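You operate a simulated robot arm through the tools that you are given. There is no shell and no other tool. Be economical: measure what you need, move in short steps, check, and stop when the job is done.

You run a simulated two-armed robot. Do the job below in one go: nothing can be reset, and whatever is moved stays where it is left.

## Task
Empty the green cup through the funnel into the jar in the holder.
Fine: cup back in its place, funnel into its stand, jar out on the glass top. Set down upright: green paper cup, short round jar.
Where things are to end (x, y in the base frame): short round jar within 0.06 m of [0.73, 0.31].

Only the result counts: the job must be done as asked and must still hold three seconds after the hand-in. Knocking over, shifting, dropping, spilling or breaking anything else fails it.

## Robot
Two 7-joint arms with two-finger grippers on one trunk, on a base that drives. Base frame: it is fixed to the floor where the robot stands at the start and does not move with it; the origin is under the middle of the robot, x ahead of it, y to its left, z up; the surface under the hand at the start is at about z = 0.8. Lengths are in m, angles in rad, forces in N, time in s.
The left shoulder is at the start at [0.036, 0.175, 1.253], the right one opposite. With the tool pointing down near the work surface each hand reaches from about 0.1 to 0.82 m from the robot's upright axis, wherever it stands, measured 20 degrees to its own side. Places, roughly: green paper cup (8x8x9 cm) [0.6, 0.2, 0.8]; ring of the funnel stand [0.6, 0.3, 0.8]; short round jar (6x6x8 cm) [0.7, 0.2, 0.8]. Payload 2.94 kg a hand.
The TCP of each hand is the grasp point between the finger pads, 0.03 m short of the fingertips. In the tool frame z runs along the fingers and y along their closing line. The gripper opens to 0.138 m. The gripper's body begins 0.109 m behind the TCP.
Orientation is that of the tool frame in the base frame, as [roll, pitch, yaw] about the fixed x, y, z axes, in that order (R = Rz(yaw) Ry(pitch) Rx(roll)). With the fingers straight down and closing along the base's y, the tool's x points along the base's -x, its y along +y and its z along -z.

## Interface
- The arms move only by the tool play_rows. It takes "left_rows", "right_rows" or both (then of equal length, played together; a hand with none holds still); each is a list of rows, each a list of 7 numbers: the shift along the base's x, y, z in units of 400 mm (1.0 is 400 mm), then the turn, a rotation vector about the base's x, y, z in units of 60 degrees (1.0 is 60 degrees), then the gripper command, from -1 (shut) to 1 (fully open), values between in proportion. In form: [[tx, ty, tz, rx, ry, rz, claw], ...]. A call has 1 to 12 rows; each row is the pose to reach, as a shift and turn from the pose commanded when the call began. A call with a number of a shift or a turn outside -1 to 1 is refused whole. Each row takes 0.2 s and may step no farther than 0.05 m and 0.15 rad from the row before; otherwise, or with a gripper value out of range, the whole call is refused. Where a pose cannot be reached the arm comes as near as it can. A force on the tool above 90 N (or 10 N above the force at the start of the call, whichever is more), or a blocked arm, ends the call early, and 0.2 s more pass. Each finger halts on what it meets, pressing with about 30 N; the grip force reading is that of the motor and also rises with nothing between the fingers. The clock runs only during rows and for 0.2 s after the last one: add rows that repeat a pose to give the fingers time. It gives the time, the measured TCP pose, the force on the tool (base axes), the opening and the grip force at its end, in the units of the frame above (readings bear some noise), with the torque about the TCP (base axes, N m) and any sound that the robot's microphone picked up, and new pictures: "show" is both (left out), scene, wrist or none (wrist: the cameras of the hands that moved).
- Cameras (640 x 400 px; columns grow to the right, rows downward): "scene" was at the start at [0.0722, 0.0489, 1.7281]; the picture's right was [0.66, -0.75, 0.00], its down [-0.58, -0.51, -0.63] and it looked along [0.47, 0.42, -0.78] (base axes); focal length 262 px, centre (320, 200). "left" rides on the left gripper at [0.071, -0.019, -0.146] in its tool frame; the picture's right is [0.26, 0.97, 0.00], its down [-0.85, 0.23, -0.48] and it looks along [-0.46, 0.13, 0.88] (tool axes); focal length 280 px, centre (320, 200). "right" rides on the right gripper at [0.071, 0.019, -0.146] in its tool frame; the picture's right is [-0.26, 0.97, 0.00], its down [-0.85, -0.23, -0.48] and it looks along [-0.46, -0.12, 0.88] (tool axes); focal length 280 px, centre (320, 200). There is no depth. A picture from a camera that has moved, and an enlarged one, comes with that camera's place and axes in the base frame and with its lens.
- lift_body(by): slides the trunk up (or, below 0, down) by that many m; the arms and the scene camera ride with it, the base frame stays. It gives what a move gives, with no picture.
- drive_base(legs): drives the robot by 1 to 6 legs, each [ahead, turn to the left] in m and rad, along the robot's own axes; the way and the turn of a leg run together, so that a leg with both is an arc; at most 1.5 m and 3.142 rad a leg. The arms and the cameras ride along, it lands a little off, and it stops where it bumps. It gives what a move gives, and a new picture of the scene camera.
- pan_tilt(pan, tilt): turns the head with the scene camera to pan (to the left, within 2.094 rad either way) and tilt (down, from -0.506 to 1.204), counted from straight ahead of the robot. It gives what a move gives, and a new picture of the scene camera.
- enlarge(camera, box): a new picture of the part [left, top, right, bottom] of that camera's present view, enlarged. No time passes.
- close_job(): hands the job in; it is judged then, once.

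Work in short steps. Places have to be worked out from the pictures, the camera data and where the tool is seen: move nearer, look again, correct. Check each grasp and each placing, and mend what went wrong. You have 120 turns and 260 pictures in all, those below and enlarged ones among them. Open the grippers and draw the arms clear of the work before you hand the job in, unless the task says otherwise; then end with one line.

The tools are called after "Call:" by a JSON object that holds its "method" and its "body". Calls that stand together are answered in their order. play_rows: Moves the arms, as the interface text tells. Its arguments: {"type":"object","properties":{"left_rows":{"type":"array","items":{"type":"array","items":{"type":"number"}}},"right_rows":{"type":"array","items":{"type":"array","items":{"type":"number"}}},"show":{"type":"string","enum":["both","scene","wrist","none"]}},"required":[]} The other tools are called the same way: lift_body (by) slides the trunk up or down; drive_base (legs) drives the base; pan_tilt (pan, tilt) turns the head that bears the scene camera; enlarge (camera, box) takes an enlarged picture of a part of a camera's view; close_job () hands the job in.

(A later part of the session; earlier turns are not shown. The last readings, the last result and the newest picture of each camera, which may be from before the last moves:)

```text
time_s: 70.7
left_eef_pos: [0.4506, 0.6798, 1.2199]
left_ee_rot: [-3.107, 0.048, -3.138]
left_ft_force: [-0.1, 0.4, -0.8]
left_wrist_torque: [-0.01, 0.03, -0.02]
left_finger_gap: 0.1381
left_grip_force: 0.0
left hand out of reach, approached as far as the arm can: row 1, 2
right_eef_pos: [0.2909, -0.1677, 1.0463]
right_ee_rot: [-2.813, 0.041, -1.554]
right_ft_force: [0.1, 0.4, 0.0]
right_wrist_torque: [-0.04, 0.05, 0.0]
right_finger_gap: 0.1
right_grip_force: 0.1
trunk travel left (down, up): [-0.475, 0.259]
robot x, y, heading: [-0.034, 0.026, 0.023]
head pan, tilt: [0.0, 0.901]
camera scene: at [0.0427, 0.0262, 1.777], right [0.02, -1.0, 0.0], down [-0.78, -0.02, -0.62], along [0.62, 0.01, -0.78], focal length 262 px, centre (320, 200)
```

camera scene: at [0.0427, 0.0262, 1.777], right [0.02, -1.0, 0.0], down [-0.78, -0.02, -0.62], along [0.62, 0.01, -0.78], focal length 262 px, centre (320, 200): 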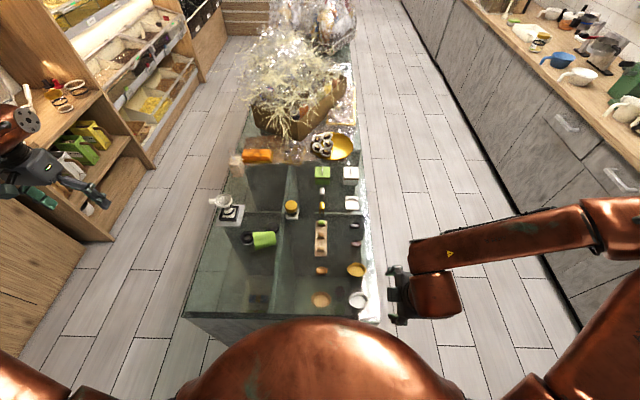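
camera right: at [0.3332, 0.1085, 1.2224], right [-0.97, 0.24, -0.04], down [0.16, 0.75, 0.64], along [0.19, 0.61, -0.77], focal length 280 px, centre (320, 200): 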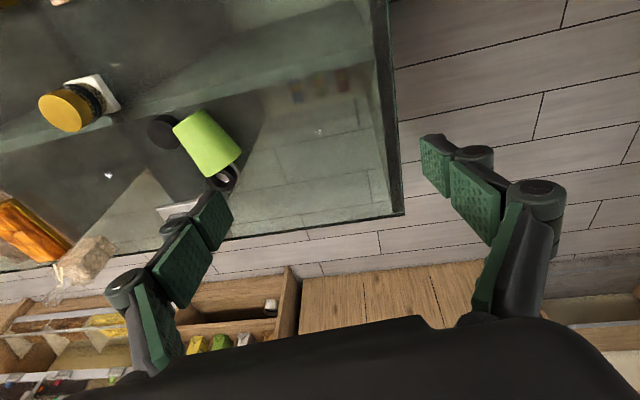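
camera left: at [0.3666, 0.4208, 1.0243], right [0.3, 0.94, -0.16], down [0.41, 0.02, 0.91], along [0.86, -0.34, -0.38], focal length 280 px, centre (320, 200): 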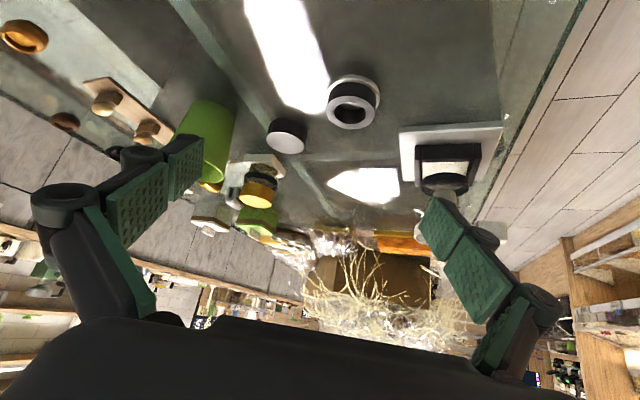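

Left now points down. Test bringing it inboard toward the cup at height.

Call:
{"method": "play_rows", "body": {"left_rows": [[0.03, -0.1, 0, 0, 0, 0, 1], [0.06, -0.2, 0, 0, 0, 0, 1], [0.09, -0.3, 0, 0, 0, 0, 1], [0.12, -0.4, 0, 0, 0, 0, 1], [0.15, -0.5, 0, 0, 0, 0, 1], [0.2, -0.6, -0.02, 0, 0, 0, 1], [0.25, -0.7, -0.04, 0, 0, 0, 1], [0.3, -0.8, -0.06, 0, 0, 0, 1], [0.34, -0.9, -0.1, 0, 0, 0, 1]], "show": "scene"}}

```text
time_s: 72.7
left_eef_pos: [0.5445, 0.3379, 1.1859]
left_ee_rot: [-3.109, 0.054, -3.139]
left_ft_force: [-0.9, -0.2, -0.1]
left_wrist_torque: [0.01, -0.02, 0.02]
left_finger_gap: 0.138
left_grip_force: 0.1
left hand out of reach, approached as far as the arm can: row 8, 9
right_eef_pos: [0.2884, -0.1686, 1.0477]
right_ee_rot: [-2.812, 0.041, -1.554]
right_ft_force: [0.5, -0.1, 0.4]
right_wrist_torque: [0.03, 0.0, 0.01]
right_finger_gap: 0.1002
right_grip_force: 0.1
trunk travel left (down, up): [-0.475, 0.259]
robot x, y, heading: [-0.039, 0.0288, 0.024]
head pan, tilt: [0.0, 0.901]
camera scene: at [0.0399, 0.024, 1.7773], right [0.02, -1.0, 0.0], down [-0.78, -0.02, -0.62], along [0.62, 0.01, -0.78], focal length 262 px, centre (320, 200)
```

scene: 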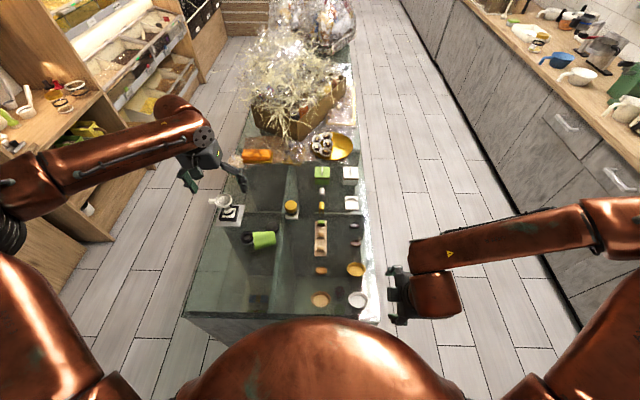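

Call:
{"method": "play_rows", "body": {"left_rows": [[0.0, 0.02, -0.1, 0, 0, 0, 1], [0.0, 0.02, -0.2, 0, 0, 0, 1], [0.0, 0.02, -0.3, 0, 0, 0, 1], [0.0, 0.02, -0.4, 0, 0, 0, 1], [0.0, -0.08, -0.4, 0, 0, 0, 1], [0.0, -0.15, -0.4, 0, 0, 0, 1]], "show": "scene"}}

```text
time_s: 74.1
left_eef_pos: [0.489, 0.3179, 1.0595]
left_ee_rot: [-3.106, 0.053, -3.14]
left_ft_force: [-0.4, 0.3, 0.5]
left_wrist_torque: [0.01, -0.02, -0.01]
left_finger_gap: 0.138
left_grip_force: 0.1
left hand out of reach, approached as far as the arm can: row 1, 2, 3, 4, 5, 6
right_eef_pos: [0.2885, -0.1669, 1.0485]
right_ee_rot: [-2.812, 0.04, -1.554]
right_ft_force: [0.1, 0.3, 1.0]
right_wrist_torque: [-0.01, 0.01, 0.02]
right_finger_gap: 0.1003
right_grip_force: 0.1
trunk travel left (down, up): [-0.475, 0.259]
robot x, y, heading: [-0.0371, 0.0292, 0.021]
head pan, tilt: [0.0, 0.901]
camera scene: at [0.0409, 0.0254, 1.7772], right [0.02, -1.0, 0.0], down [-0.78, -0.02, -0.62], along [0.62, 0.01, -0.78], focal length 262 px, centre (320, 200)
```

scene: 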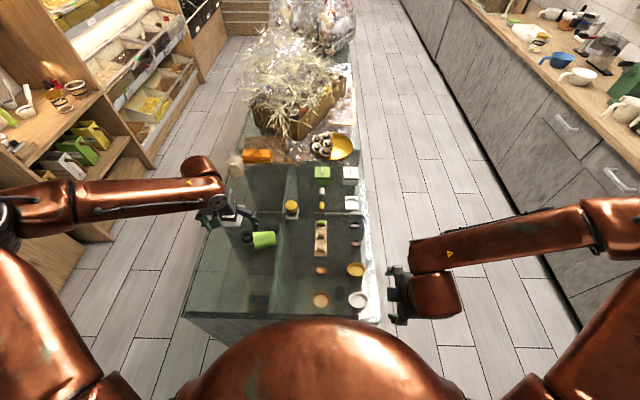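

I test whether yawing the left hand (negative) frees it to descend.

Call:
{"method": "play_rows", "body": {"left_rows": [[0, 0.02, 0.02, 0, 0, -0.14, 1], [0, 0.02, 0.02, 0, 0, -0.28, 1], [0, 0.02, 0.02, 0, 0, -0.42, 1], [0, 0.02, 0.02, 0, 0, -0.56, 1], [0, 0.02, 0.02, 0, 0, -0.7, 1], [0.1, 0.02, -0.05, 0, 0, -0.7, 1], [0.2, 0.02, -0.1, 0, 0, -0.7, 1], [0.2, -0.05, -0.18, 0, 0, -0.7, 1]], "show": "none"}}

```text
time_s: 75.9
left_eef_pos: [0.4923, 0.3456, 1.0432]
left_ee_rot: [-3.109, 0.053, 2.408]
left_ft_force: [0.7, 0.2, 0.4]
left_wrist_torque: [0.01, -0.02, 0.01]
left_finger_gap: 0.1379
left_grip_force: 0.0
left hand out of reach, approached as far as the arm can: row 6, 7, 8
right_eef_pos: [0.2887, -0.1669, 1.0472]
right_ee_rot: [-2.813, 0.04, -1.554]
right_ft_force: [0.0, -0.4, -0.5]
right_wrist_torque: [-0.05, 0.01, -0.03]
right_finger_gap: 0.1002
right_grip_force: 0.3
trunk travel left (down, up): [-0.475, 0.259]
robot x, y, heading: [-0.0372, 0.0233, 0.024]
head pan, tilt: [0.0, 0.901]
```

Yaw is free, translation blocked: the elbow swivel has drifted. Pushing against roll limits moved it before, so I push the left yaw the opposite way (positive).

Call:
{"method": "play_rows", "body": {"left_rows": [[0, 0.05, 0.05, 0, 0, 0.14, 1], [0, 0.05, 0.05, 0, 0, 0.28, 1], [0, 0.05, 0.05, 0, 0, 0.42, 1], [0, 0.05, 0.05, 0, 0, 0.56, 1], [0, 0.05, 0.05, 0, 0, 0.7, 1], [0, 0.05, 0.05, 0, 0, 0.84, 1], [0, 0.05, 0.05, 0, 0, 0.98, 1]], "right_rows": [[0, 0, 0.05, 0, 0, -0.14, 0.45], [0, 0, 0.05, 0, 0, -0.28, 0.45], [0, 0, 0.05, 0, 0, -0.42, 0.45], [0, 0, 0.05, 0, 0, -0.56, 0.45], [0, 0, 0.05, 0, 0, -0.7, 0.45], [0, 0, 0.05, 0, 0, -0.84, 0.45], [0, 0, 0.05, 0, 0, -0.98, 0.45]], "show": "none"}}

Call:
{"method": "play_rows", "body": {"left_rows": [[0, 0, 0.03, 0, 0, 0.14, 1], [0, 0, 0.03, 0, 0, 0.28, 1], [0, 0, 0.03, 0, 0, 0.42, 1], [0, 0, 0.03, 0, 0, 0.56, 1], [0, 0, 0.03, 0, 0, 0.7, 1], [0, 0, 0.03, 0, 0, 0.84, 1], [0, 0, 0.03, 0, 0, 0.98, 1]], "right_rows": [[0, 0, 0.05, 0, 0, -0.14, 0.45], [0, 0, 0.05, 0, 0, -0.28, 0.45], [0, 0, 0.05, 0, 0, -0.42, 0.45], [0, 0, 0.05, 0, 0, -0.56, 0.45], [0, 0, 0.05, 0, 0, -0.7, 0.45], [0, 0, 0.05, 0, 0, -0.84, 0.45], [0, 0, 0.05, 0, 0, -0.98, 0.45]], "show": "scene"}}

```text
time_s: 77.5
left_eef_pos: [0.4923, 0.3631, 1.0615]
left_ee_rot: [-3.108, 0.051, -2.845]
left_ft_force: [0.5, -0.4, 0.5]
left_wrist_torque: [0.0, 0.01, 0.03]
left_finger_gap: 0.1379
left_grip_force: 0.1
right_eef_pos: [0.2902, -0.197, 1.0816]
right_ee_rot: [-2.816, 0.043, -2.581]
right_ft_force: [-0.3, -0.4, 0.1]
right_wrist_torque: [0.0, 0.03, -0.02]
right_finger_gap: 0.1
right_grip_force: 0.0
right hand out of reach, approached as far as the arm can: row 4, 5, 6, 7
trunk travel left (down, up): [-0.475, 0.259]
robot x, y, heading: [-0.039, 0.0252, 0.02]
head pan, tilt: [0.0, 0.901]
```

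```text
time_s: 79.1
left_eef_pos: [0.4921, 0.3633, 1.0732]
left_ee_rot: [-3.107, 0.05, -1.819]
left_ft_force: [-0.4, 0.0, -0.6]
left_wrist_torque: [-0.02, 0.01, 0.01]
left_finger_gap: 0.1381
left_grip_force: 0.1
right_eef_pos: [0.2862, -0.2085, 1.1074]
right_ee_rot: [-2.814, 0.04, 2.675]
right_ft_force: [0.7, -0.5, 0.3]
right_wrist_torque: [0.0, 0.01, -0.02]
right_finger_gap: 0.1001
right_grip_force: 0.0
right hand out of reach, approached as far as the arm can: row 2, 3, 4, 5, 6, 7
trunk travel left (down, up): [-0.475, 0.259]
robot x, y, heading: [-0.0328, 0.0256, 0.023]
head pan, tilt: [0.0, 0.901]
camera scene: at [0.0413, 0.0249, 1.7771], right [0.02, -1.0, 0.0], down [-0.78, -0.02, -0.62], along [0.62, 0.01, -0.78], focal length 262 px, centre (320, 200)
```

scene: 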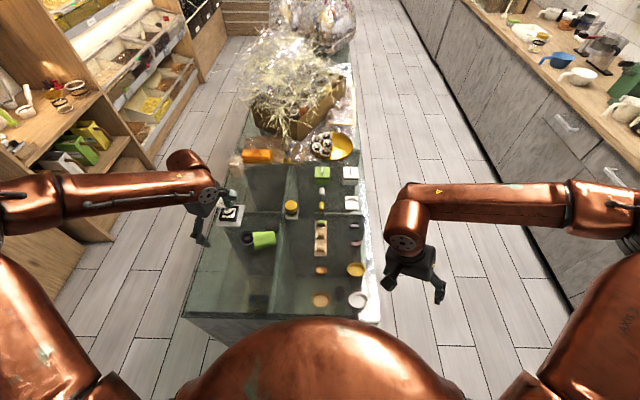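

Left yaws freely to +76°. I continue the yaw to the cup's cross direction and try moving over the cup.

Call:
{"method": "play_rows", "body": {"left_rows": [[0.03, -0.03, 0, 0, 0, 0.12, 0.6], [0.06, -0.06, 0, 0, 0, 0.24, 0.6], [0.1, -0.09, 0, 0, 0, 0.36, 0.6], [0.14, -0.12, 0, 0, 0, 0.45, 0.6], [0.18, -0.15, 0, 0, 0, 0.45, 0.6], [0.21, -0.19, 0, 0, 0, 0.45, 0.6]], "show": "none"}}

```text
time_s: 80.5
left_eef_pos: [0.5004, 0.3363, 1.1016]
left_ee_rot: [-3.106, 0.049, -1.35]
left_ft_force: [-0.4, 0.4, -0.9]
left_wrist_torque: [-0.03, 0.04, 0.01]
left_finger_gap: 0.1103
left_grip_force: 0.1
left hand out of reach, approached as far as the arm can: row 2, 3, 4, 5, 6
right_eef_pos: [0.2855, -0.2096, 1.1076]
right_ee_rot: [-2.814, 0.04, 2.678]
right_ft_force: [0.2, 0.2, 0.5]
right_wrist_torque: [0.04, -0.02, 0.0]
right_finger_gap: 0.1001
right_grip_force: 0.0
trunk travel left (down, up): [-0.475, 0.259]
robot x, y, heading: [-0.0338, 0.0256, 0.026]
head pan, tilt: [0.0, 0.901]
```

Yaw reached. Next I probe whether the hand can go low when more outboard (clear spot left of the ring).

Call:
{"method": "play_rows", "body": {"left_rows": [[0.0, 0.1, 0, 0, 0, 0, 0.6], [0.02, 0.2, -0.02, 0, 0, 0, 0.6], [0.02, 0.27, -0.1, 0, 0, 0, 0.6], [0.02, 0.27, -0.2, 0, 0, 0, 0.6], [0.02, 0.27, -0.3, 0, 0, 0, 0.6], [0.02, 0.27, -0.4, 0, 0, 0, 0.6], [0.02, 0.27, -0.48, 0, 0, 0, 0.6]], "show": "scene"}}

```text
time_s: 82.1
left_eef_pos: [0.4658, 0.4587, 0.965]
left_ee_rot: [-3.106, 0.049, -1.351]
left_ft_force: [-0.8, 0.3, -0.8]
left_wrist_torque: [0.02, 0.02, -0.03]
left_finger_gap: 0.1103
left_grip_force: 0.0
left hand out of reach, approached as far as the arm can: row 4, 5, 6, 7
right_eef_pos: [0.2858, -0.2097, 1.1077]
right_ee_rot: [-2.814, 0.039, 2.677]
right_ft_force: [-0.1, 0.7, -0.2]
right_wrist_torque: [-0.02, -0.05, -0.03]
right_finger_gap: 0.1004
right_grip_force: 0.0
trunk travel left (down, up): [-0.475, 0.259]
robot x, y, heading: [-0.036, 0.0262, 0.021]
head pan, tilt: [0.0, 0.901]
camera scene: at [0.0406, 0.0253, 1.7772], right [0.02, -1.0, 0.0], down [-0.78, -0.02, -0.62], along [0.62, 0.01, -0.78], focal length 262 px, centre (320, 200)
```

scene: 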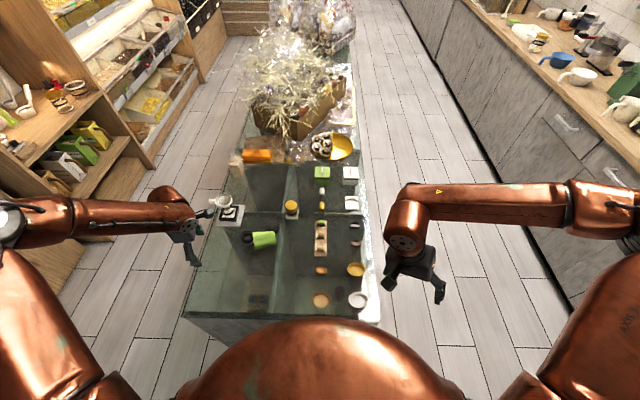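

Rather than fight the arm's limits, I'll use trunk (down) and base (forward) to bring the left hand onto the cup. First return the left hand to the reachable pose and raise the right hand out of the way.

Call:
{"method": "play_rows", "body": {"left_rows": [[0.0, 0.0, 0.1, 0, 0, 0, 0.6], [0.0, 0.0, 0.2, 0, 0, 0, 0.6], [0.0, -0.05, 0.3, 0, 0, 0, 0.6], [0.03, -0.12, 0.34, 0, 0, 0, 0.6], [0.06, -0.2, 0.34, 0, 0, 0, 0.6], [0.08, -0.28, 0.34, 0, 0, 0, 0.6]], "right_rows": [[-0.05, -0.05, 0.1, 0, 0, 0, 0.45], [-0.05, -0.1, 0.2, 0, 0, 0, 0.45], [-0.05, -0.15, 0.3, 0, 0, 0, 0.45], [-0.05, -0.2, 0.4, 0, 0, 0, 0.45], [-0.05, -0.25, 0.5, 0, 0, 0, 0.45], [-0.05, -0.3, 0.6, 0, 0, 0, 0.45]], "show": "none"}}

```text
time_s: 83.5
left_eef_pos: [0.4991, 0.3466, 1.0973]
left_ee_rot: [-3.106, 0.05, -1.35]
left_ft_force: [0.4, -0.4, 0.4]
left_wrist_torque: [0.02, 0.0, 0.0]
left_finger_gap: 0.1108
left_grip_force: 0.1
right_eef_pos: [0.2647, -0.3334, 1.346]
right_ee_rot: [-2.814, 0.039, 2.677]
right_ft_force: [-0.3, 0.2, -0.5]
right_wrist_torque: [0.06, 0.0, 0.0]
right_finger_gap: 0.0999
right_grip_force: 0.0
trunk travel left (down, up): [-0.475, 0.259]
robot x, y, heading: [-0.0356, 0.0274, 0.022]
head pan, tilt: [0.0, 0.901]
```

Call:
{"method": "drive_base", "body": {"legs": [[0.0, -0.717], [0.117, 0.0], [0.0, 0.717]]}}

```text
time_s: 86.6
left_eef_pos: [0.6401, -0.1165, 1.0951]
left_ee_rot: [-3.108, 0.054, -2.031]
left_ft_force: [0.9, 0.0, 0.5]
left_wrist_torque: [0.01, -0.01, 0.0]
left_finger_gap: 0.1104
left_grip_force: 0.1
right_eef_pos: [0.0305, -0.4994, 1.3455]
right_ee_rot: [-2.812, 0.039, 1.998]
right_ft_force: [-0.2, -0.4, 1.1]
right_wrist_torque: [0.01, -0.01, 0.02]
right_finger_gap: 0.1001
right_grip_force: 0.0
trunk travel left (down, up): [-0.475, 0.259]
robot x, y, heading: [0.0164, -0.0357, -0.648]
head pan, tilt: [0.0, 0.901]
stopped in leg 2: the robot was blocked; the commanded pose is now the measured one
camera scene: at [0.0801, -0.083, 1.7771], right [-0.6, -0.8, 0.0], down [-0.63, 0.47, -0.62], along [0.5, -0.37, -0.78], focal length 262 px, centre (320, 200)
```

scene: 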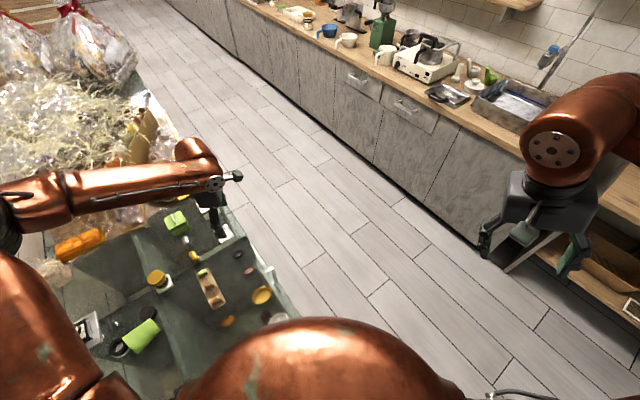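

The base bumped the table at x≈0.016. I back off 1 cm and turn back to heading ≈0.02.

Call:
{"method": "drive_base", "body": {"legs": [[-0.01, 0.0], [0.0, 0.67]]}}

Call:
{"method": "enlarge", "body": {"camera": "scene", "box": [200, 160, 330, 270]}}

```text
time_s: 89.2
left_eef_pos: [0.5452, 0.298, 1.0962]
left_ee_rot: [-3.107, 0.051, -1.351]
left_ft_force: [-0.1, -0.4, -0.2]
left_wrist_torque: [-0.02, 0.02, 0.01]
left_finger_gap: 0.1103
left_grip_force: 0.2
right_eef_pos: [0.3113, -0.3829, 1.3451]
right_ee_rot: [-2.81, 0.039, 2.675]
right_ft_force: [0.8, -0.6, 1.1]
right_wrist_torque: [-0.04, 0.01, -0.02]
right_finger_gap: 0.0999
right_grip_force: 0.0
trunk travel left (down, up): [-0.475, 0.259]
robot x, y, heading: [0.0119, -0.0256, 0.032]
head pan, tilt: [0.0, 0.901]
camera scene: at [0.0867, -0.0288, 1.7772], right [0.03, -1.0, 0.0], down [-0.78, -0.03, -0.62], along [0.62, 0.02, -0.78], focal length 262 px, centre (320, 200)
```

scene: 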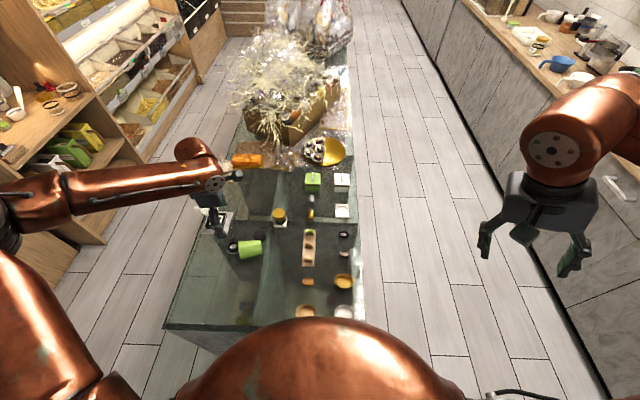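

```text
3.64 times, centred on (265, 215) of scene
camera zoom: at [0.0867, -0.0288, 1.7772], right [0.03, -1.0, 0.0], down [-0.78, -0.03, -0.62], along [0.62, 0.02, -0.78], focal length 951 px, centre (520, 146)
```

zoom: 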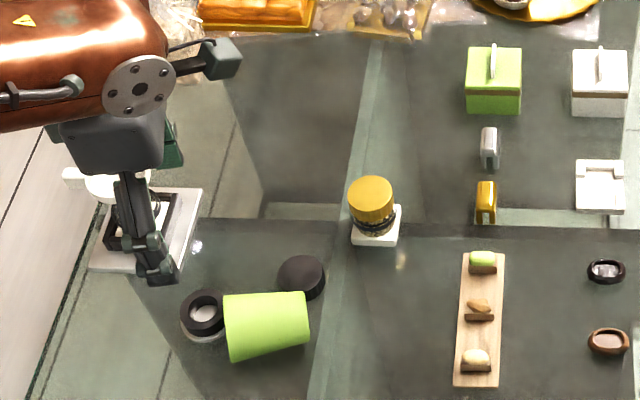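

Cup re-measured: grip point ≈(0.574, 0.292). Nudge the hand +3 cm in x.

Call:
{"method": "play_rows", "body": {"left_rows": [[0.04, -0.007, 0, 0, 0, 0, 0.45], [0.075, -0.015, 0, 0, 0, 0, 0.45], [0.075, -0.015, 0, 0, 0, 0, 0.45]], "show": "wrist"}}

```text
time_s: 90.0
left_eef_pos: [0.5531, 0.3029, 1.1034]
left_ee_rot: [-3.106, 0.05, -1.35]
left_ft_force: [0.6, 0.4, 0.8]
left_wrist_torque: [-0.06, 0.01, -0.01]
left_finger_gap: 0.0999
left_grip_force: 0.1
left hand out of reach, approached as far as the arm can: row 1, 2, 3
right_eef_pos: [0.3113, -0.3834, 1.345]
right_ee_rot: [-2.81, 0.042, 2.674]
right_ft_force: [0.2, -0.1, 0.9]
right_wrist_torque: [-0.03, -0.02, 0.0]
right_finger_gap: 0.0999
right_grip_force: 0.1
trunk travel left (down, up): [-0.475, 0.259]
robot x, y, heading: [0.0068, -0.0299, 0.035]
head pan, tilt: [0.0, 0.901]
camera left: at [0.5838, 0.2295, 1.2453], right [-0.88, -0.46, -0.05], down [-0.42, 0.75, 0.51], along [-0.2, 0.47, -0.86], focal length 280 px, centre (320, 200)
```

left: 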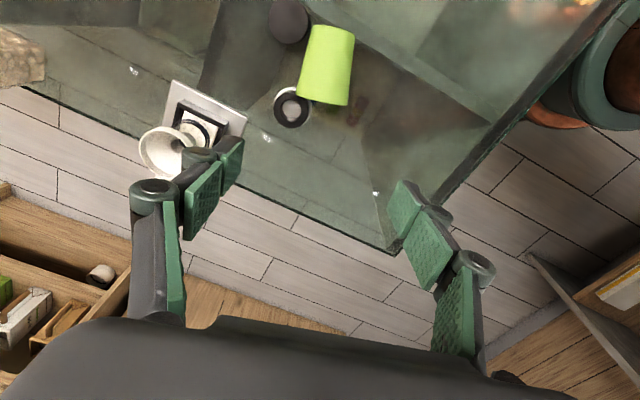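

Blocked in x; a small right turn of the base shifts the hand forward, then I correct in y and yaw with the arm.

Call:
{"method": "drive_base", "body": {"legs": [[0.0, -0.09]]}}

```text
time_s: 90.9
left_eef_pos: [0.5808, 0.2534, 1.1035]
left_ee_rot: [-3.107, 0.051, -1.442]
left_ft_force: [-0.1, 0.1, 0.8]
left_wrist_torque: [0.01, 0.02, 0.02]
left_finger_gap: 0.1001
left_grip_force: 0.2
right_eef_pos: [0.2784, -0.4084, 1.3462]
right_ee_rot: [-2.809, 0.041, 2.588]
right_ft_force: [0.5, -0.4, -0.7]
right_wrist_torque: [0.02, 0.03, -0.01]
right_finger_gap: 0.1
right_grip_force: 0.0
trunk travel left (down, up): [-0.475, 0.259]
robot x, y, heading: [0.0093, -0.0262, -0.057]
head pan, tilt: [0.0, 0.901]
camera scene: at [0.0865, -0.0356, 1.7772], right [-0.06, -1.0, 0.0], down [-0.78, 0.04, -0.62], along [0.62, -0.03, -0.78], focal length 262 px, centre (320, 200)
```

scene: 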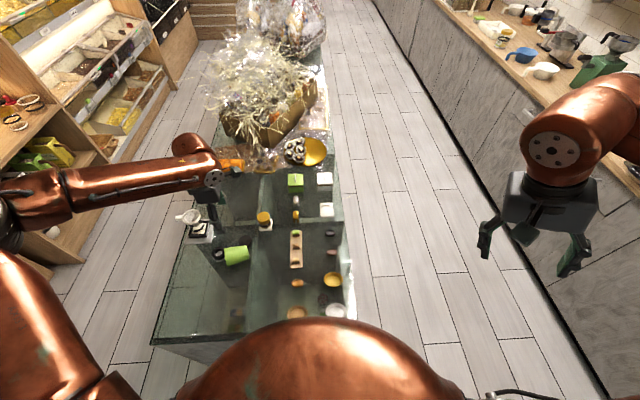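

Call:
{"method": "play_rows", "body": {"left_rows": [[0, 0.05, 0, 0, 0, 0.04, 0.45], [-0.017, 0.097, 0, 0, 0, 0.078, 0.45], [-0.017, 0.097, 0, 0, 0, 0.078, 0.45]], "show": "none"}}

```text
time_s: 91.7
left_eef_pos: [0.5735, 0.2931, 1.1022]
left_ee_rot: [-3.108, 0.051, -1.356]
left_ft_force: [0.3, 0.3, 0.7]
left_wrist_torque: [-0.01, -0.01, -0.01]
left_finger_gap: 0.1001
left_grip_force: 0.1
right_eef_pos: [0.2795, -0.4087, 1.3455]
right_ee_rot: [-2.809, 0.04, 2.586]
right_ft_force: [0.4, 0.0, 0.4]
right_wrist_torque: [0.02, 0.0, 0.0]
right_finger_gap: 0.0999
right_grip_force: 0.1
trunk travel left (down, up): [-0.475, 0.259]
robot x, y, heading: [0.0106, -0.0301, -0.061]
head pan, tilt: [0.0, 0.901]
```

Exactly above the grip point. Lower with the trunk to z≈0.90 and check.

Call:
{"method": "lift_body", "body": {"by": -0.195}}

Call:
{"method": "enlarge", "body": {"camera": "left", "box": [160, 0, 480, 200]}}

Call:
{"method": "enlarge", "body": {"camera": "scene", "box": [150, 180, 310, 280]}}

```text
time_s: 93.8
left_eef_pos: [0.5729, 0.2915, 0.9085]
left_ee_rot: [-3.107, 0.05, -1.357]
left_ft_force: [0.0, 0.9, 0.7]
left_wrist_torque: [0.0, 0.01, 0.01]
left_finger_gap: 0.0999
left_grip_force: 0.0
right_eef_pos: [0.2793, -0.4088, 1.1511]
right_ee_rot: [-2.81, 0.041, 2.586]
right_ft_force: [0.1, 0.1, -0.6]
right_wrist_torque: [0.02, -0.08, 0.01]
right_finger_gap: 0.0999
right_grip_force: 0.0
trunk travel left (down, up): [-0.28, 0.454]
robot x, y, heading: [0.0124, -0.0278, -0.055]
head pan, tilt: [0.0, 0.901]
```

```text
2.00 times, centred on (320, 100) of left
camera zoom: at [0.6032, 0.2187, 1.0509], right [-0.89, -0.46, -0.05], down [-0.42, 0.75, 0.51], along [-0.2, 0.47, -0.86], focal length 561 px, centre (320, 400)
```

zoom: 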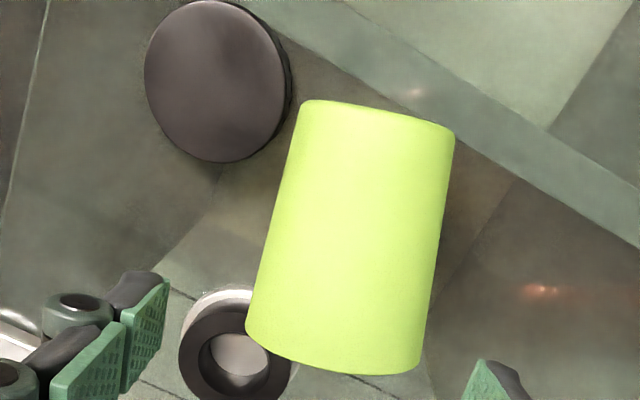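

```text
4.00 times, centred on (230, 230) of scene
camera zoom: at [0.1737, -0.0406, 1.5808], right [-0.06, -1.0, 0.0], down [-0.78, 0.04, -0.62], along [0.62, -0.03, -0.78], focal length 1046 px, centre (680, 80)
```

zoom: 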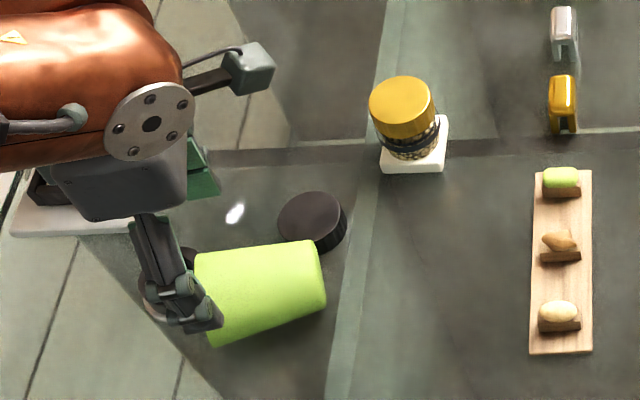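

Fingers straddle the cup and clear the disc and saucer. Shift ~6 mm and lower further.

Call:
{"method": "play_rows", "body": {"left_rows": [[-0.014, -0.006, 0, 0, 0, 0, 0.45], [-0.014, -0.006, 0, 0, 0, 0, 0.45]], "show": "none"}}

Call:
{"method": "lift_body", "body": {"by": -0.066}}

Call:
{"method": "enlarge", "body": {"camera": "left", "box": [160, 40, 480, 240]}}

```text
time_s: 94.4
left_eef_pos: [0.5685, 0.291, 0.9082]
left_ee_rot: [-3.108, 0.05, -1.359]
left_ft_force: [0.5, 0.3, -0.4]
left_wrist_torque: [-0.01, 0.03, -0.01]
left_finger_gap: 0.0998
left_grip_force: 0.0
right_eef_pos: [0.2789, -0.4087, 1.1506]
right_ee_rot: [-2.809, 0.04, 2.587]
right_ft_force: [0.4, 0.2, -0.2]
right_wrist_torque: [0.01, 0.02, 0.0]
right_finger_gap: 0.1002
right_grip_force: 0.1
trunk travel left (down, up): [-0.28, 0.454]
robot x, y, heading: [0.0114, -0.031, -0.059]
head pan, tilt: [0.0, 0.901]
```

```text
time_s: 95.5
left_eef_pos: [0.5669, 0.2888, 0.8441]
left_ee_rot: [-3.104, 0.05, -1.359]
left_ft_force: [-1.3, 0.0, -0.6]
left_wrist_torque: [-0.02, -0.03, 0.01]
left_finger_gap: 0.1004
left_grip_force: 0.1
right_eef_pos: [0.2781, -0.4091, 1.085]
right_ee_rot: [-2.808, 0.041, 2.585]
right_ft_force: [-0.5, 0.8, 0.4]
right_wrist_torque: [0.01, -0.04, 0.02]
right_finger_gap: 0.1
right_grip_force: 0.1
trunk travel left (down, up): [-0.214, 0.52]
robot x, y, heading: [0.0109, -0.0272, -0.06]
head pan, tilt: [0.0, 0.901]
```

```text
2.00 times, centred on (320, 140) of left
camera zoom: at [0.5972, 0.2164, 0.9853], right [-0.89, -0.46, -0.05], down [-0.42, 0.75, 0.51], along [-0.2, 0.47, -0.86], focal length 561 px, centre (320, 320)
```

zoom: 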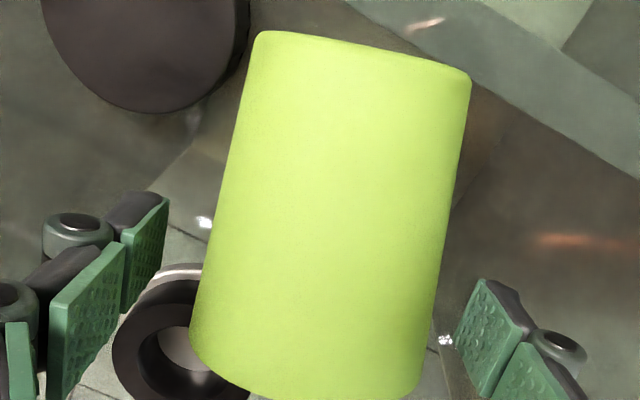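

Call:
{"method": "lift_body", "body": {"by": -0.008}}

Call:
{"method": "play_rows", "body": {"left_rows": [[0, 0, 0, 0, 0, 0, 0.2], [0, 0, 0, 0, 0, 0, 0.05], [0, 0, 0, 0, 0, 0, -0.05], [0, 0, 0, 0, 0, 0, -0.15], [0, 0, 0, 0, 0, 0, -0.15]], "show": "wrist"}}

```text
time_s: 96.0
left_eef_pos: [0.5665, 0.2897, 0.8351]
left_ee_rot: [-3.106, 0.05, -1.358]
left_ft_force: [-0.8, 0.3, -0.9]
left_wrist_torque: [0.02, -0.01, 0.01]
left_finger_gap: 0.1002
left_grip_force: 0.0
right_eef_pos: [0.278, -0.4092, 1.0769]
right_ee_rot: [-2.809, 0.039, 2.587]
right_ft_force: [-0.8, -0.4, -0.7]
right_wrist_torque: [-0.03, -0.03, -0.01]
right_finger_gap: 0.1002
right_grip_force: 0.0
trunk travel left (down, up): [-0.206, 0.528]
robot x, y, heading: [0.0082, -0.0244, -0.06]
head pan, tilt: [0.0, 0.901]
```

```text
time_s: 97.2
left_eef_pos: [0.5699, 0.2896, 0.8337]
left_ee_rot: [-3.107, 0.05, -1.358]
left_ft_force: [-0.3, 0.6, 3.1]
left_wrist_torque: [0.03, 0.05, 0.01]
left_finger_gap: 0.069
left_grip_force: 30.3
right_eef_pos: [0.2789, -0.4082, 1.0763]
right_ee_rot: [-2.81, 0.038, 2.586]
right_ft_force: [-1.3, 0.4, -0.5]
right_wrist_torque: [-0.02, 0.03, 0.04]
right_finger_gap: 0.1001
right_grip_force: 0.1
trunk travel left (down, up): [-0.206, 0.528]
robot x, y, heading: [0.0073, -0.0264, -0.056]
head pan, tilt: [0.0, 0.901]
camera left: at [0.5978, 0.2164, 0.9764], right [-0.89, -0.46, -0.05], down [-0.42, 0.75, 0.51], along [-0.2, 0.47, -0.86], focal length 280 px, centre (320, 200)
```

left: 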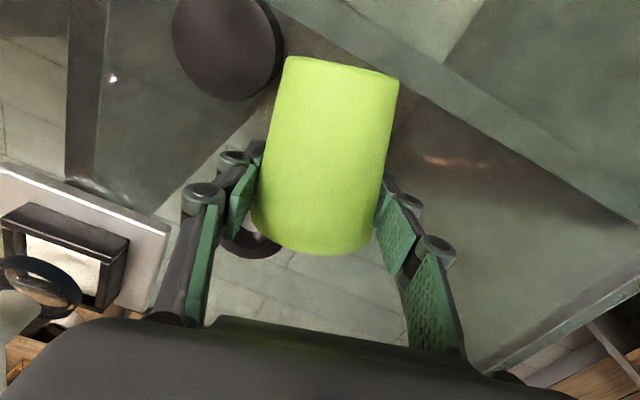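

Cup gripped (gap 0.069, 30 N). Lift with the trunk, keeping it level.

Call:
{"method": "lift_body", "body": {"by": 0.2}}

Call:
{"method": "enlarge", "body": {"camera": "left", "box": [160, 40, 480, 260]}}

Call:
{"method": "enlarge", "body": {"camera": "scene", "box": [150, 180, 310, 280]}}

```text
time_s: 99.4
left_eef_pos: [0.5673, 0.2884, 1.0331]
left_ee_rot: [-3.107, 0.052, -1.359]
left_ft_force: [1.1, -0.3, -0.7]
left_wrist_torque: [0.04, 0.05, -0.02]
left_finger_gap: 0.0686
left_grip_force: 29.9
right_eef_pos: [0.2795, -0.4083, 1.2759]
right_ee_rot: [-2.81, 0.04, 2.587]
right_ft_force: [0.4, 0.2, 0.4]
right_wrist_torque: [0.01, 0.0, 0.0]
right_finger_gap: 0.1001
right_grip_force: 0.0
trunk travel left (down, up): [-0.406, 0.328]
robot x, y, heading: [0.0099, -0.0294, -0.055]
head pan, tilt: [0.0, 0.901]
```

```text
1.82 times, centred on (320, 150) of left
camera zoom: at [0.5983, 0.2166, 1.1756], right [-0.89, -0.46, -0.05], down [-0.41, 0.75, 0.51], along [-0.2, 0.47, -0.86], focal length 510 px, centre (320, 291)
```

zoom: 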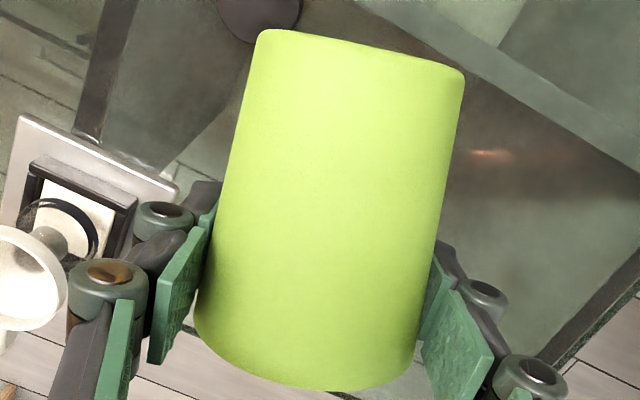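

```text
4.00 times, centred on (230, 230) of scene
camera zoom: at [0.1083, -0.0367, 1.708], right [-0.06, -1.0, 0.0], down [-0.78, 0.04, -0.62], along [0.62, -0.03, -0.78], focal length 1046 px, centre (680, 80)
```

zoom: 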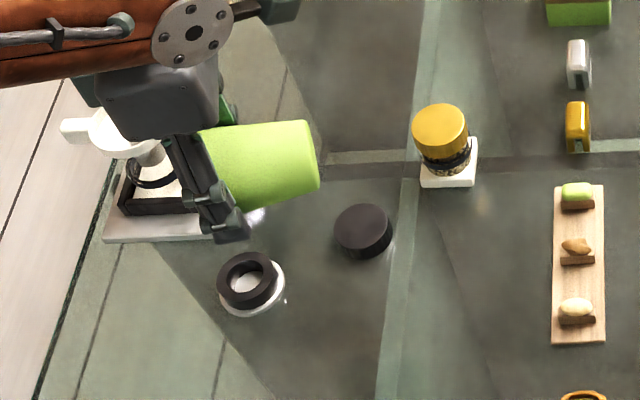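

The cup is up, and the table shows no spilled grains. Tilt the mouth up slightly (15°) first, then yaw the hand toward forward.

Call:
{"method": "play_rows", "body": {"left_rows": [[0, 0.02, 0.05, 0.12, 0.026, 0, -0.15], [0, 0.04, 0.1, 0.245, 0.053, 0, -0.15]], "show": "none"}}

```text
time_s: 100.0
left_eef_pos: [0.5681, 0.3066, 1.0739]
left_ee_rot: [-3.108, 0.315, -1.358]
left_ft_force: [0.6, -0.9, -1.2]
left_wrist_torque: [-0.02, -0.03, 0.03]
left_finger_gap: 0.0687
left_grip_force: 29.8
right_eef_pos: [0.279, -0.4089, 1.2758]
right_ee_rot: [-2.81, 0.04, 2.588]
right_ft_force: [-0.5, 0.1, -0.4]
right_wrist_torque: [0.01, 0.04, 0.03]
right_finger_gap: 0.1001
right_grip_force: 0.0
trunk travel left (down, up): [-0.406, 0.328]
robot x, y, heading: [0.0148, -0.0311, -0.056]
head pan, tilt: [0.0, 0.901]
```

That worked with ease; continue tilting upright in place.

Call:
{"method": "play_rows", "body": {"left_rows": [[0, 0.02, 0.02, 0.13, 0.028, 0, -0.15], [0, 0.04, 0.04, 0.26, 0.055, 0, -0.15], [0, 0.06, 0.06, 0.39, 0.083, 0, -0.15], [0, 0.08, 0.08, 0.52, 0.11, 0, -0.15]], "show": "none"}}

```text
time_s: 101.0
left_eef_pos: [0.521, 0.385, 1.1272]
left_ee_rot: [-3.101, 0.873, -1.354]
left_ft_force: [-0.2, -0.5, -0.6]
left_wrist_torque: [0.04, 0.0, -0.01]
left_finger_gap: 0.0687
left_grip_force: 29.8
left hand out of reach, approached as far as the arm can: row 1, 2, 3, 4
right_eef_pos: [0.2792, -0.409, 1.2773]
right_ee_rot: [-2.81, 0.04, 2.587]
right_ft_force: [0.8, 0.4, -0.6]
right_wrist_torque: [-0.03, -0.02, 0.02]
right_finger_gap: 0.0999
right_grip_force: 0.0
trunk travel left (down, up): [-0.406, 0.328]
robot x, y, heading: [0.0081, -0.0293, -0.055]
head pan, tilt: [0.0, 0.901]
```

Orientation follows (mouth 50° up); position slides a little outboard, which is fine. Continue to upright.

Call:
{"method": "play_rows", "body": {"left_rows": [[0, 0.02, 0.02, 0.13, 0.028, 0, -0.15], [-0.02, 0.06, 0.04, 0.26, 0.055, 0, -0.15], [-0.03, 0.08, 0.05, 0.39, 0.083, 0, -0.15], [-0.04, 0.1, 0.06, 0.52, 0.11, 0, -0.15], [-0.05, 0.12, 0.07, 0.6, 0.13, 0, -0.15]], "show": "scene"}}

Call:
{"method": "enlarge", "body": {"camera": "scene", "box": [100, 120, 300, 270]}}

```text
time_s: 102.2
left_eef_pos: [0.466, 0.5569, 1.1649]
left_ee_rot: [-3.101, 1.485, -1.374]
left_ft_force: [0.3, -0.2, -0.6]
left_wrist_torque: [0.0, -0.01, -0.02]
left_finger_gap: 0.069
left_grip_force: 30.0
left hand out of reach, approached as far as the arm can: row 1, 2, 3, 4, 5
right_eef_pos: [0.2784, -0.4081, 1.2762]
right_ee_rot: [-2.81, 0.04, 2.586]
right_ft_force: [0.2, 0.1, -0.8]
right_wrist_torque: [-0.02, -0.01, -0.01]
right_finger_gap: 0.1002
right_grip_force: 0.1
trunk travel left (down, up): [-0.406, 0.328]
robot x, y, heading: [0.0114, -0.0286, -0.057]
head pan, tilt: [0.0, 0.901]
camera scene: at [0.1081, -0.0365, 1.7082], right [-0.06, -1.0, 0.0], down [-0.78, 0.04, -0.62], along [0.62, -0.03, -0.78], focal length 262 px, centre (320, 200)
```

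scene: 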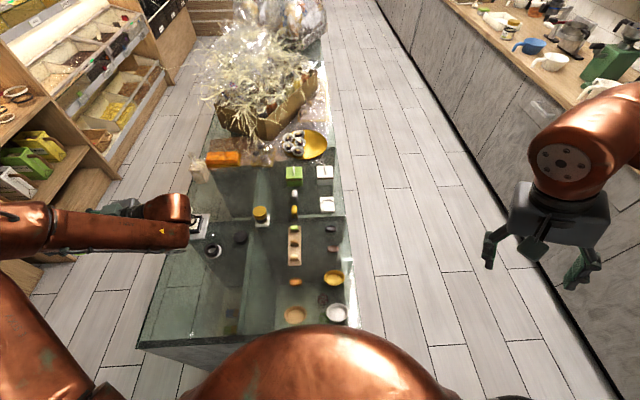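

```text
2.67 times, centred on (200, 195) of scene
camera zoom: at [0.1081, -0.0365, 1.7082], right [-0.06, -1.0, 0.0], down [-0.78, 0.04, -0.62], along [0.62, -0.03, -0.78], focal length 697 px, centre (640, 213)
```

zoom: 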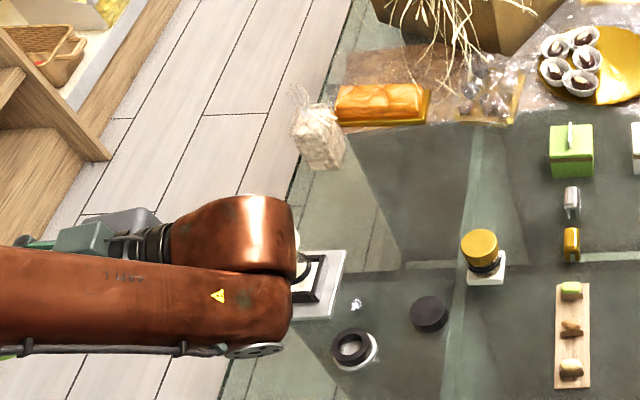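

Upright now (hand pointing +y, cup hidden by the arm). I yaw the hand toward forward, keeping the cup upright, to see inside.

Call:
{"method": "play_rows", "body": {"left_rows": [[0, 0, 0.02, 0, 0, -0.13, -0.15], [0, 0, 0.04, 0, 0, -0.26, -0.15], [0, 0, 0.06, 0, 0, -0.39, -0.15], [0, 0, 0.06, 0, 0, -0.52, -0.15], [0, 0, 0.06, 0, 0, -0.65, -0.15], [0, 0, 0.06, 0, 0, -0.78, -0.15], [0, 0, 0.06, 0, 0, -0.9, -0.15]], "show": "scene"}}

```text
time_s: 103.8
left_eef_pos: [0.4619, 0.5577, 1.1889]
left_ee_rot: [-3.06, 1.517, -2.262]
left_ft_force: [0.0, -0.5, -0.6]
left_wrist_torque: [0.0, 0.0, -0.02]
left_finger_gap: 0.0689
left_grip_force: 30.0
right_eef_pos: [0.2774, -0.4071, 1.2762]
right_ee_rot: [-2.811, 0.042, 2.585]
right_ft_force: [-0.4, 0.0, -0.2]
right_wrist_torque: [-0.02, -0.04, 0.01]
right_finger_gap: 0.1004
right_grip_force: 0.1
trunk travel left (down, up): [-0.406, 0.328]
robot x, y, heading: [0.0097, -0.0327, -0.054]
head pan, tilt: [0.0, 0.901]
camera scene: at [0.1054, -0.0349, 1.7084], right [-0.06, -1.0, 0.0], down [-0.78, 0.04, -0.62], along [0.62, -0.04, -0.78], focal length 262 px, centre (320, 200)
```

scene: 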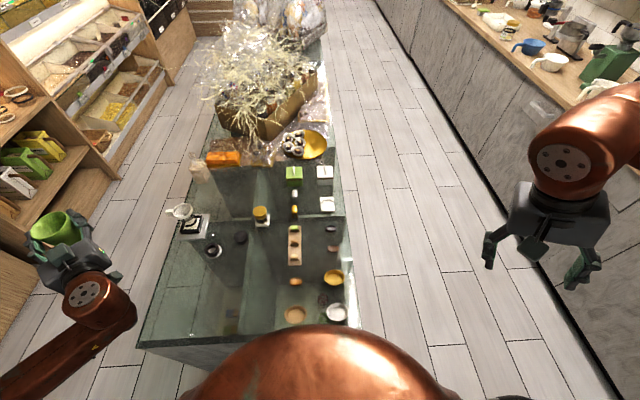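

Call:
{"method": "enlarge", "body": {"camera": "scene", "box": [10, 190, 130, 290]}}

Call:
{"method": "enlarge", "body": {"camera": "scene", "box": [150, 190, 270, 280]}}

```text
4.00 times, centred on (70, 240) of scene
camera zoom: at [0.1054, -0.0349, 1.7084], right [-0.06, -1.0, 0.0], down [-0.78, 0.04, -0.62], along [0.62, -0.04, -0.78], focal length 1046 px, centre (1320, 40)
```

zoom: 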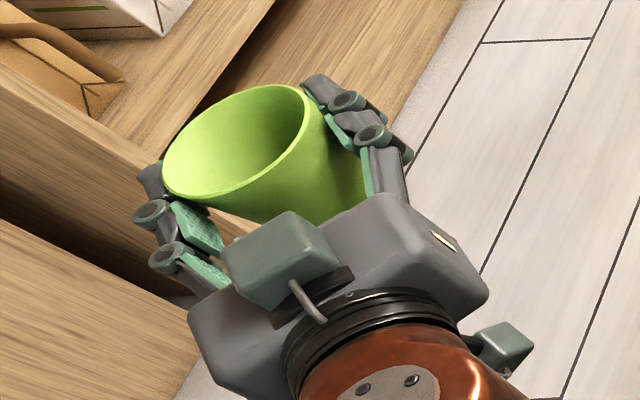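

```text
4.44 times, centred on (210, 235) of scene
camera zoom: at [0.1054, -0.0349, 1.7084], right [-0.06, -1.0, 0.0], down [-0.78, 0.04, -0.62], along [0.62, -0.04, -0.78], focal length 1162 px, centre (809, 44)
```

zoom: 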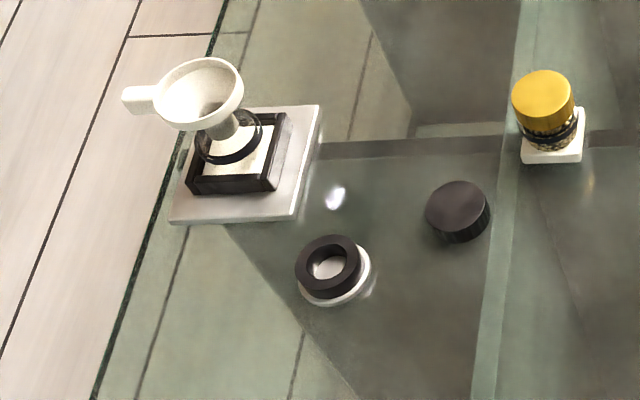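

The funnel, jar and table look untouched. I continue yawing to point forward and bring the cup closer to view its inside.

Call:
{"method": "play_rows", "body": {"left_rows": [[0, 0, -0.02, 0, 0, -0.13, -0.15], [0.02, -0.04, -0.04, 0, 0, -0.26, -0.15], [0.04, -0.08, -0.08, 0, 0, -0.39, -0.15], [0.06, -0.12, -0.12, 0, 0, -0.52, -0.15], [0.08, -0.16, -0.16, 0, 0, -0.65, -0.15], [0.1, -0.2, -0.18, 0, 0, -0.78, -0.15]], "show": "scene"}}

Call:
{"method": "enlarge", "body": {"camera": "scene", "box": [100, 170, 240, 270]}}

```text
time_s: 105.2
left_eef_pos: [0.5028, 0.4759, 1.1183]
left_ee_rot: [-3.095, 1.516, -3.111]
left_ft_force: [0.0, 0.2, -0.9]
left_wrist_torque: [-0.03, -0.02, -0.04]
left_finger_gap: 0.0691
left_grip_force: 30.1
right_eef_pos: [0.2795, -0.4077, 1.2766]
right_ee_rot: [-2.81, 0.04, 2.586]
right_ft_force: [0.0, 1.2, -0.1]
right_wrist_torque: [0.0, -0.01, 0.02]
right_finger_gap: 0.1002
right_grip_force: 0.1
trunk travel left (down, up): [-0.406, 0.328]
robot x, y, heading: [0.01, -0.0325, -0.055]
head pan, tilt: [0.0, 0.901]
camera scene: at [0.108, -0.0359, 1.7082], right [-0.06, -1.0, 0.0], down [-0.78, 0.04, -0.62], along [0.62, -0.03, -0.78], focal length 262 px, centre (320, 200)
```

scene: 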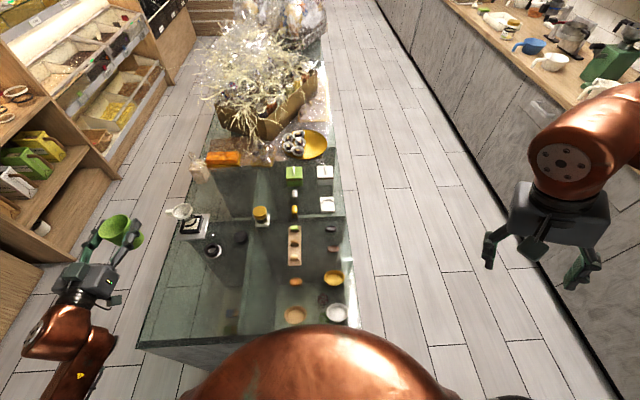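

```text
4.00 times, centred on (170, 220) of scene
camera zoom: at [0.108, -0.0359, 1.7082], right [-0.06, -1.0, 0.0], down [-0.78, 0.04, -0.62], along [0.62, -0.03, -0.78], focal length 1046 px, centre (920, 120)
```

zoom: 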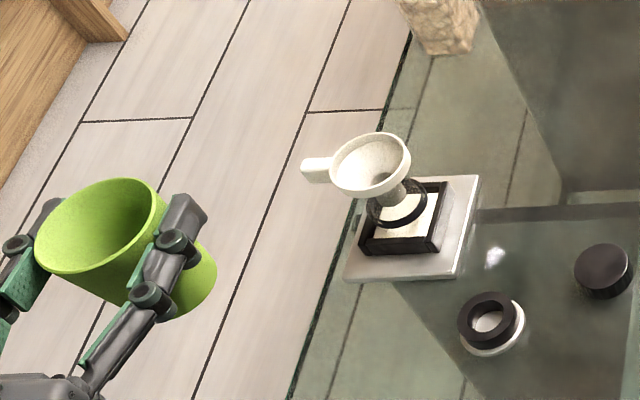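

Call:
{"method": "enlarge", "body": {"camera": "scene", "box": [96, 205, 160, 255]}}

```text
8.00 times, centred on (128, 230) of scene
camera zoom: at [0.108, -0.0359, 1.7082], right [-0.06, -1.0, 0.0], down [-0.78, 0.04, -0.62], along [0.62, -0.03, -0.78], focal length 2092 px, centre (1856, -40)
```

zoom: 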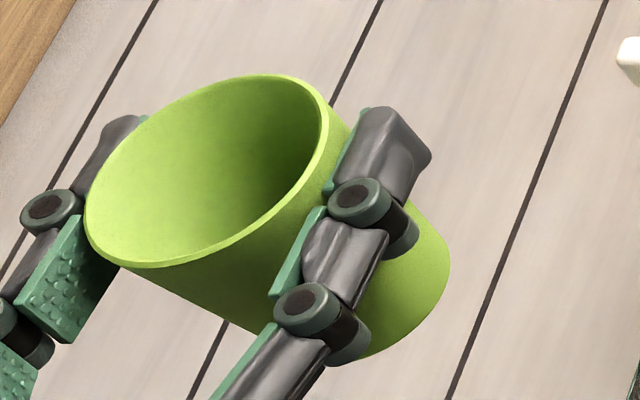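

I tip the cup 20° toward the camera to see its bottom.

Call:
{"method": "play_rows", "body": {"left_rows": [[0, 0, 0, 0.12, 0, 0, -0.15], [0, 0, 0, 0.24, 0, 0, -0.15], [0, 0, 0, 0.36, 0, 0, -0.15]], "show": "none"}}

Call:
{"method": "enlarge", "body": {"camera": "scene", "box": [96, 205, 160, 255]}}

```text
time_s: 106.0
left_eef_pos: [0.5021, 0.4775, 1.1158]
left_ee_rot: [1.729, 1.19, 1.727]
left_ft_force: [-0.1, -0.4, -0.5]
left_wrist_torque: [-0.01, 0.02, -0.02]
left_finger_gap: 0.0691
left_grip_force: 29.9
right_eef_pos: [0.279, -0.407, 1.2766]
right_ee_rot: [-2.81, 0.039, 2.585]
right_ft_force: [-0.1, -1.0, 0.0]
right_wrist_torque: [-0.02, 0.04, 0.0]
right_finger_gap: 0.1001
right_grip_force: 0.1
trunk travel left (down, up): [-0.406, 0.328]
robot x, y, heading: [0.0117, -0.0317, -0.05]
head pan, tilt: [0.0, 0.901]
```

```text
8.00 times, centred on (128, 230) of scene
camera zoom: at [0.1076, -0.0363, 1.7082], right [-0.06, -1.0, 0.0], down [-0.78, 0.04, -0.62], along [0.62, -0.03, -0.78], focal length 2092 px, centre (1856, -40)
```

zoom: 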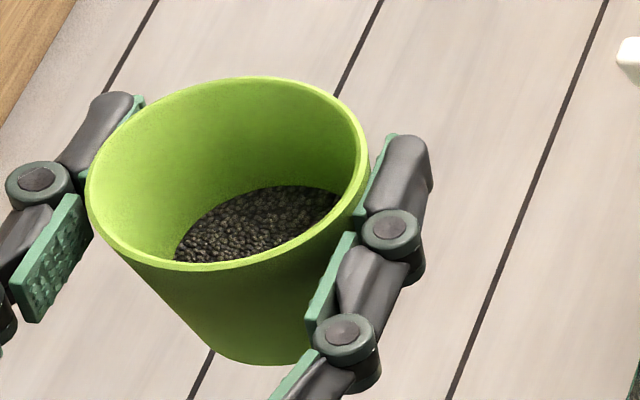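

The grains are all still in the cup. Now move the cup toward the left side of the funnel, high, at TCP ≈(0.708, 0.50, 1.10).

Call:
{"method": "play_rows", "body": {"left_rows": [[0.1, 0.02, 0, 0, 0, 0, -0.15], [0.2, 0.04, 0, 0, 0, 0, -0.15], [0.3, 0.05, -0.01, 0, 0, 0, -0.15], [0.4, 0.06, -0.02, 0, 0, 0, -0.15], [0.46, 0.07, -0.03, 0, 0, 0, -0.15], [0.515, 0.075, -0.04, 0, 0, 0, -0.15]], "show": "scene"}}

```text
time_s: 107.4
left_eef_pos: [0.7095, 0.5093, 1.0997]
left_ee_rot: [1.731, 1.192, 1.729]
left_ft_force: [0.5, -0.8, -1.7]
left_wrist_torque: [0.01, 0.01, 0.0]
left_finger_gap: 0.069
left_grip_force: 29.7
right_eef_pos: [0.2799, -0.4095, 1.2759]
right_ee_rot: [-2.81, 0.039, 2.587]
right_ft_force: [-0.1, 0.7, -0.1]
right_wrist_torque: [-0.02, 0.03, -0.02]
right_finger_gap: 0.1002
right_grip_force: 0.1
trunk travel left (down, up): [-0.406, 0.328]
robot x, y, heading: [0.0098, -0.0273, -0.052]
head pan, tilt: [0.0, 0.901]
camera scene: at [0.1091, -0.0364, 1.7081], right [-0.06, -1.0, 0.0], down [-0.78, 0.04, -0.62], along [0.62, -0.03, -0.78], focal length 262 px, centre (320, 200)
```

scene: 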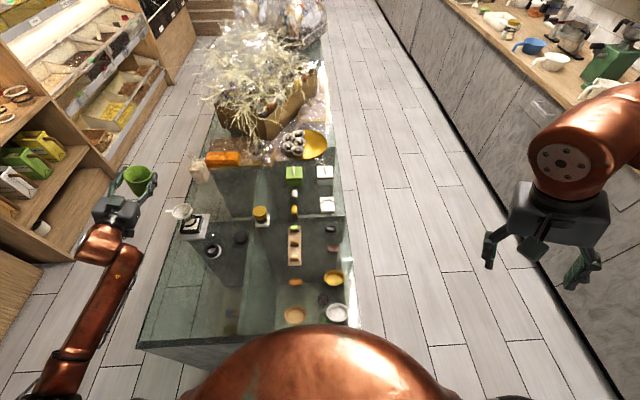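

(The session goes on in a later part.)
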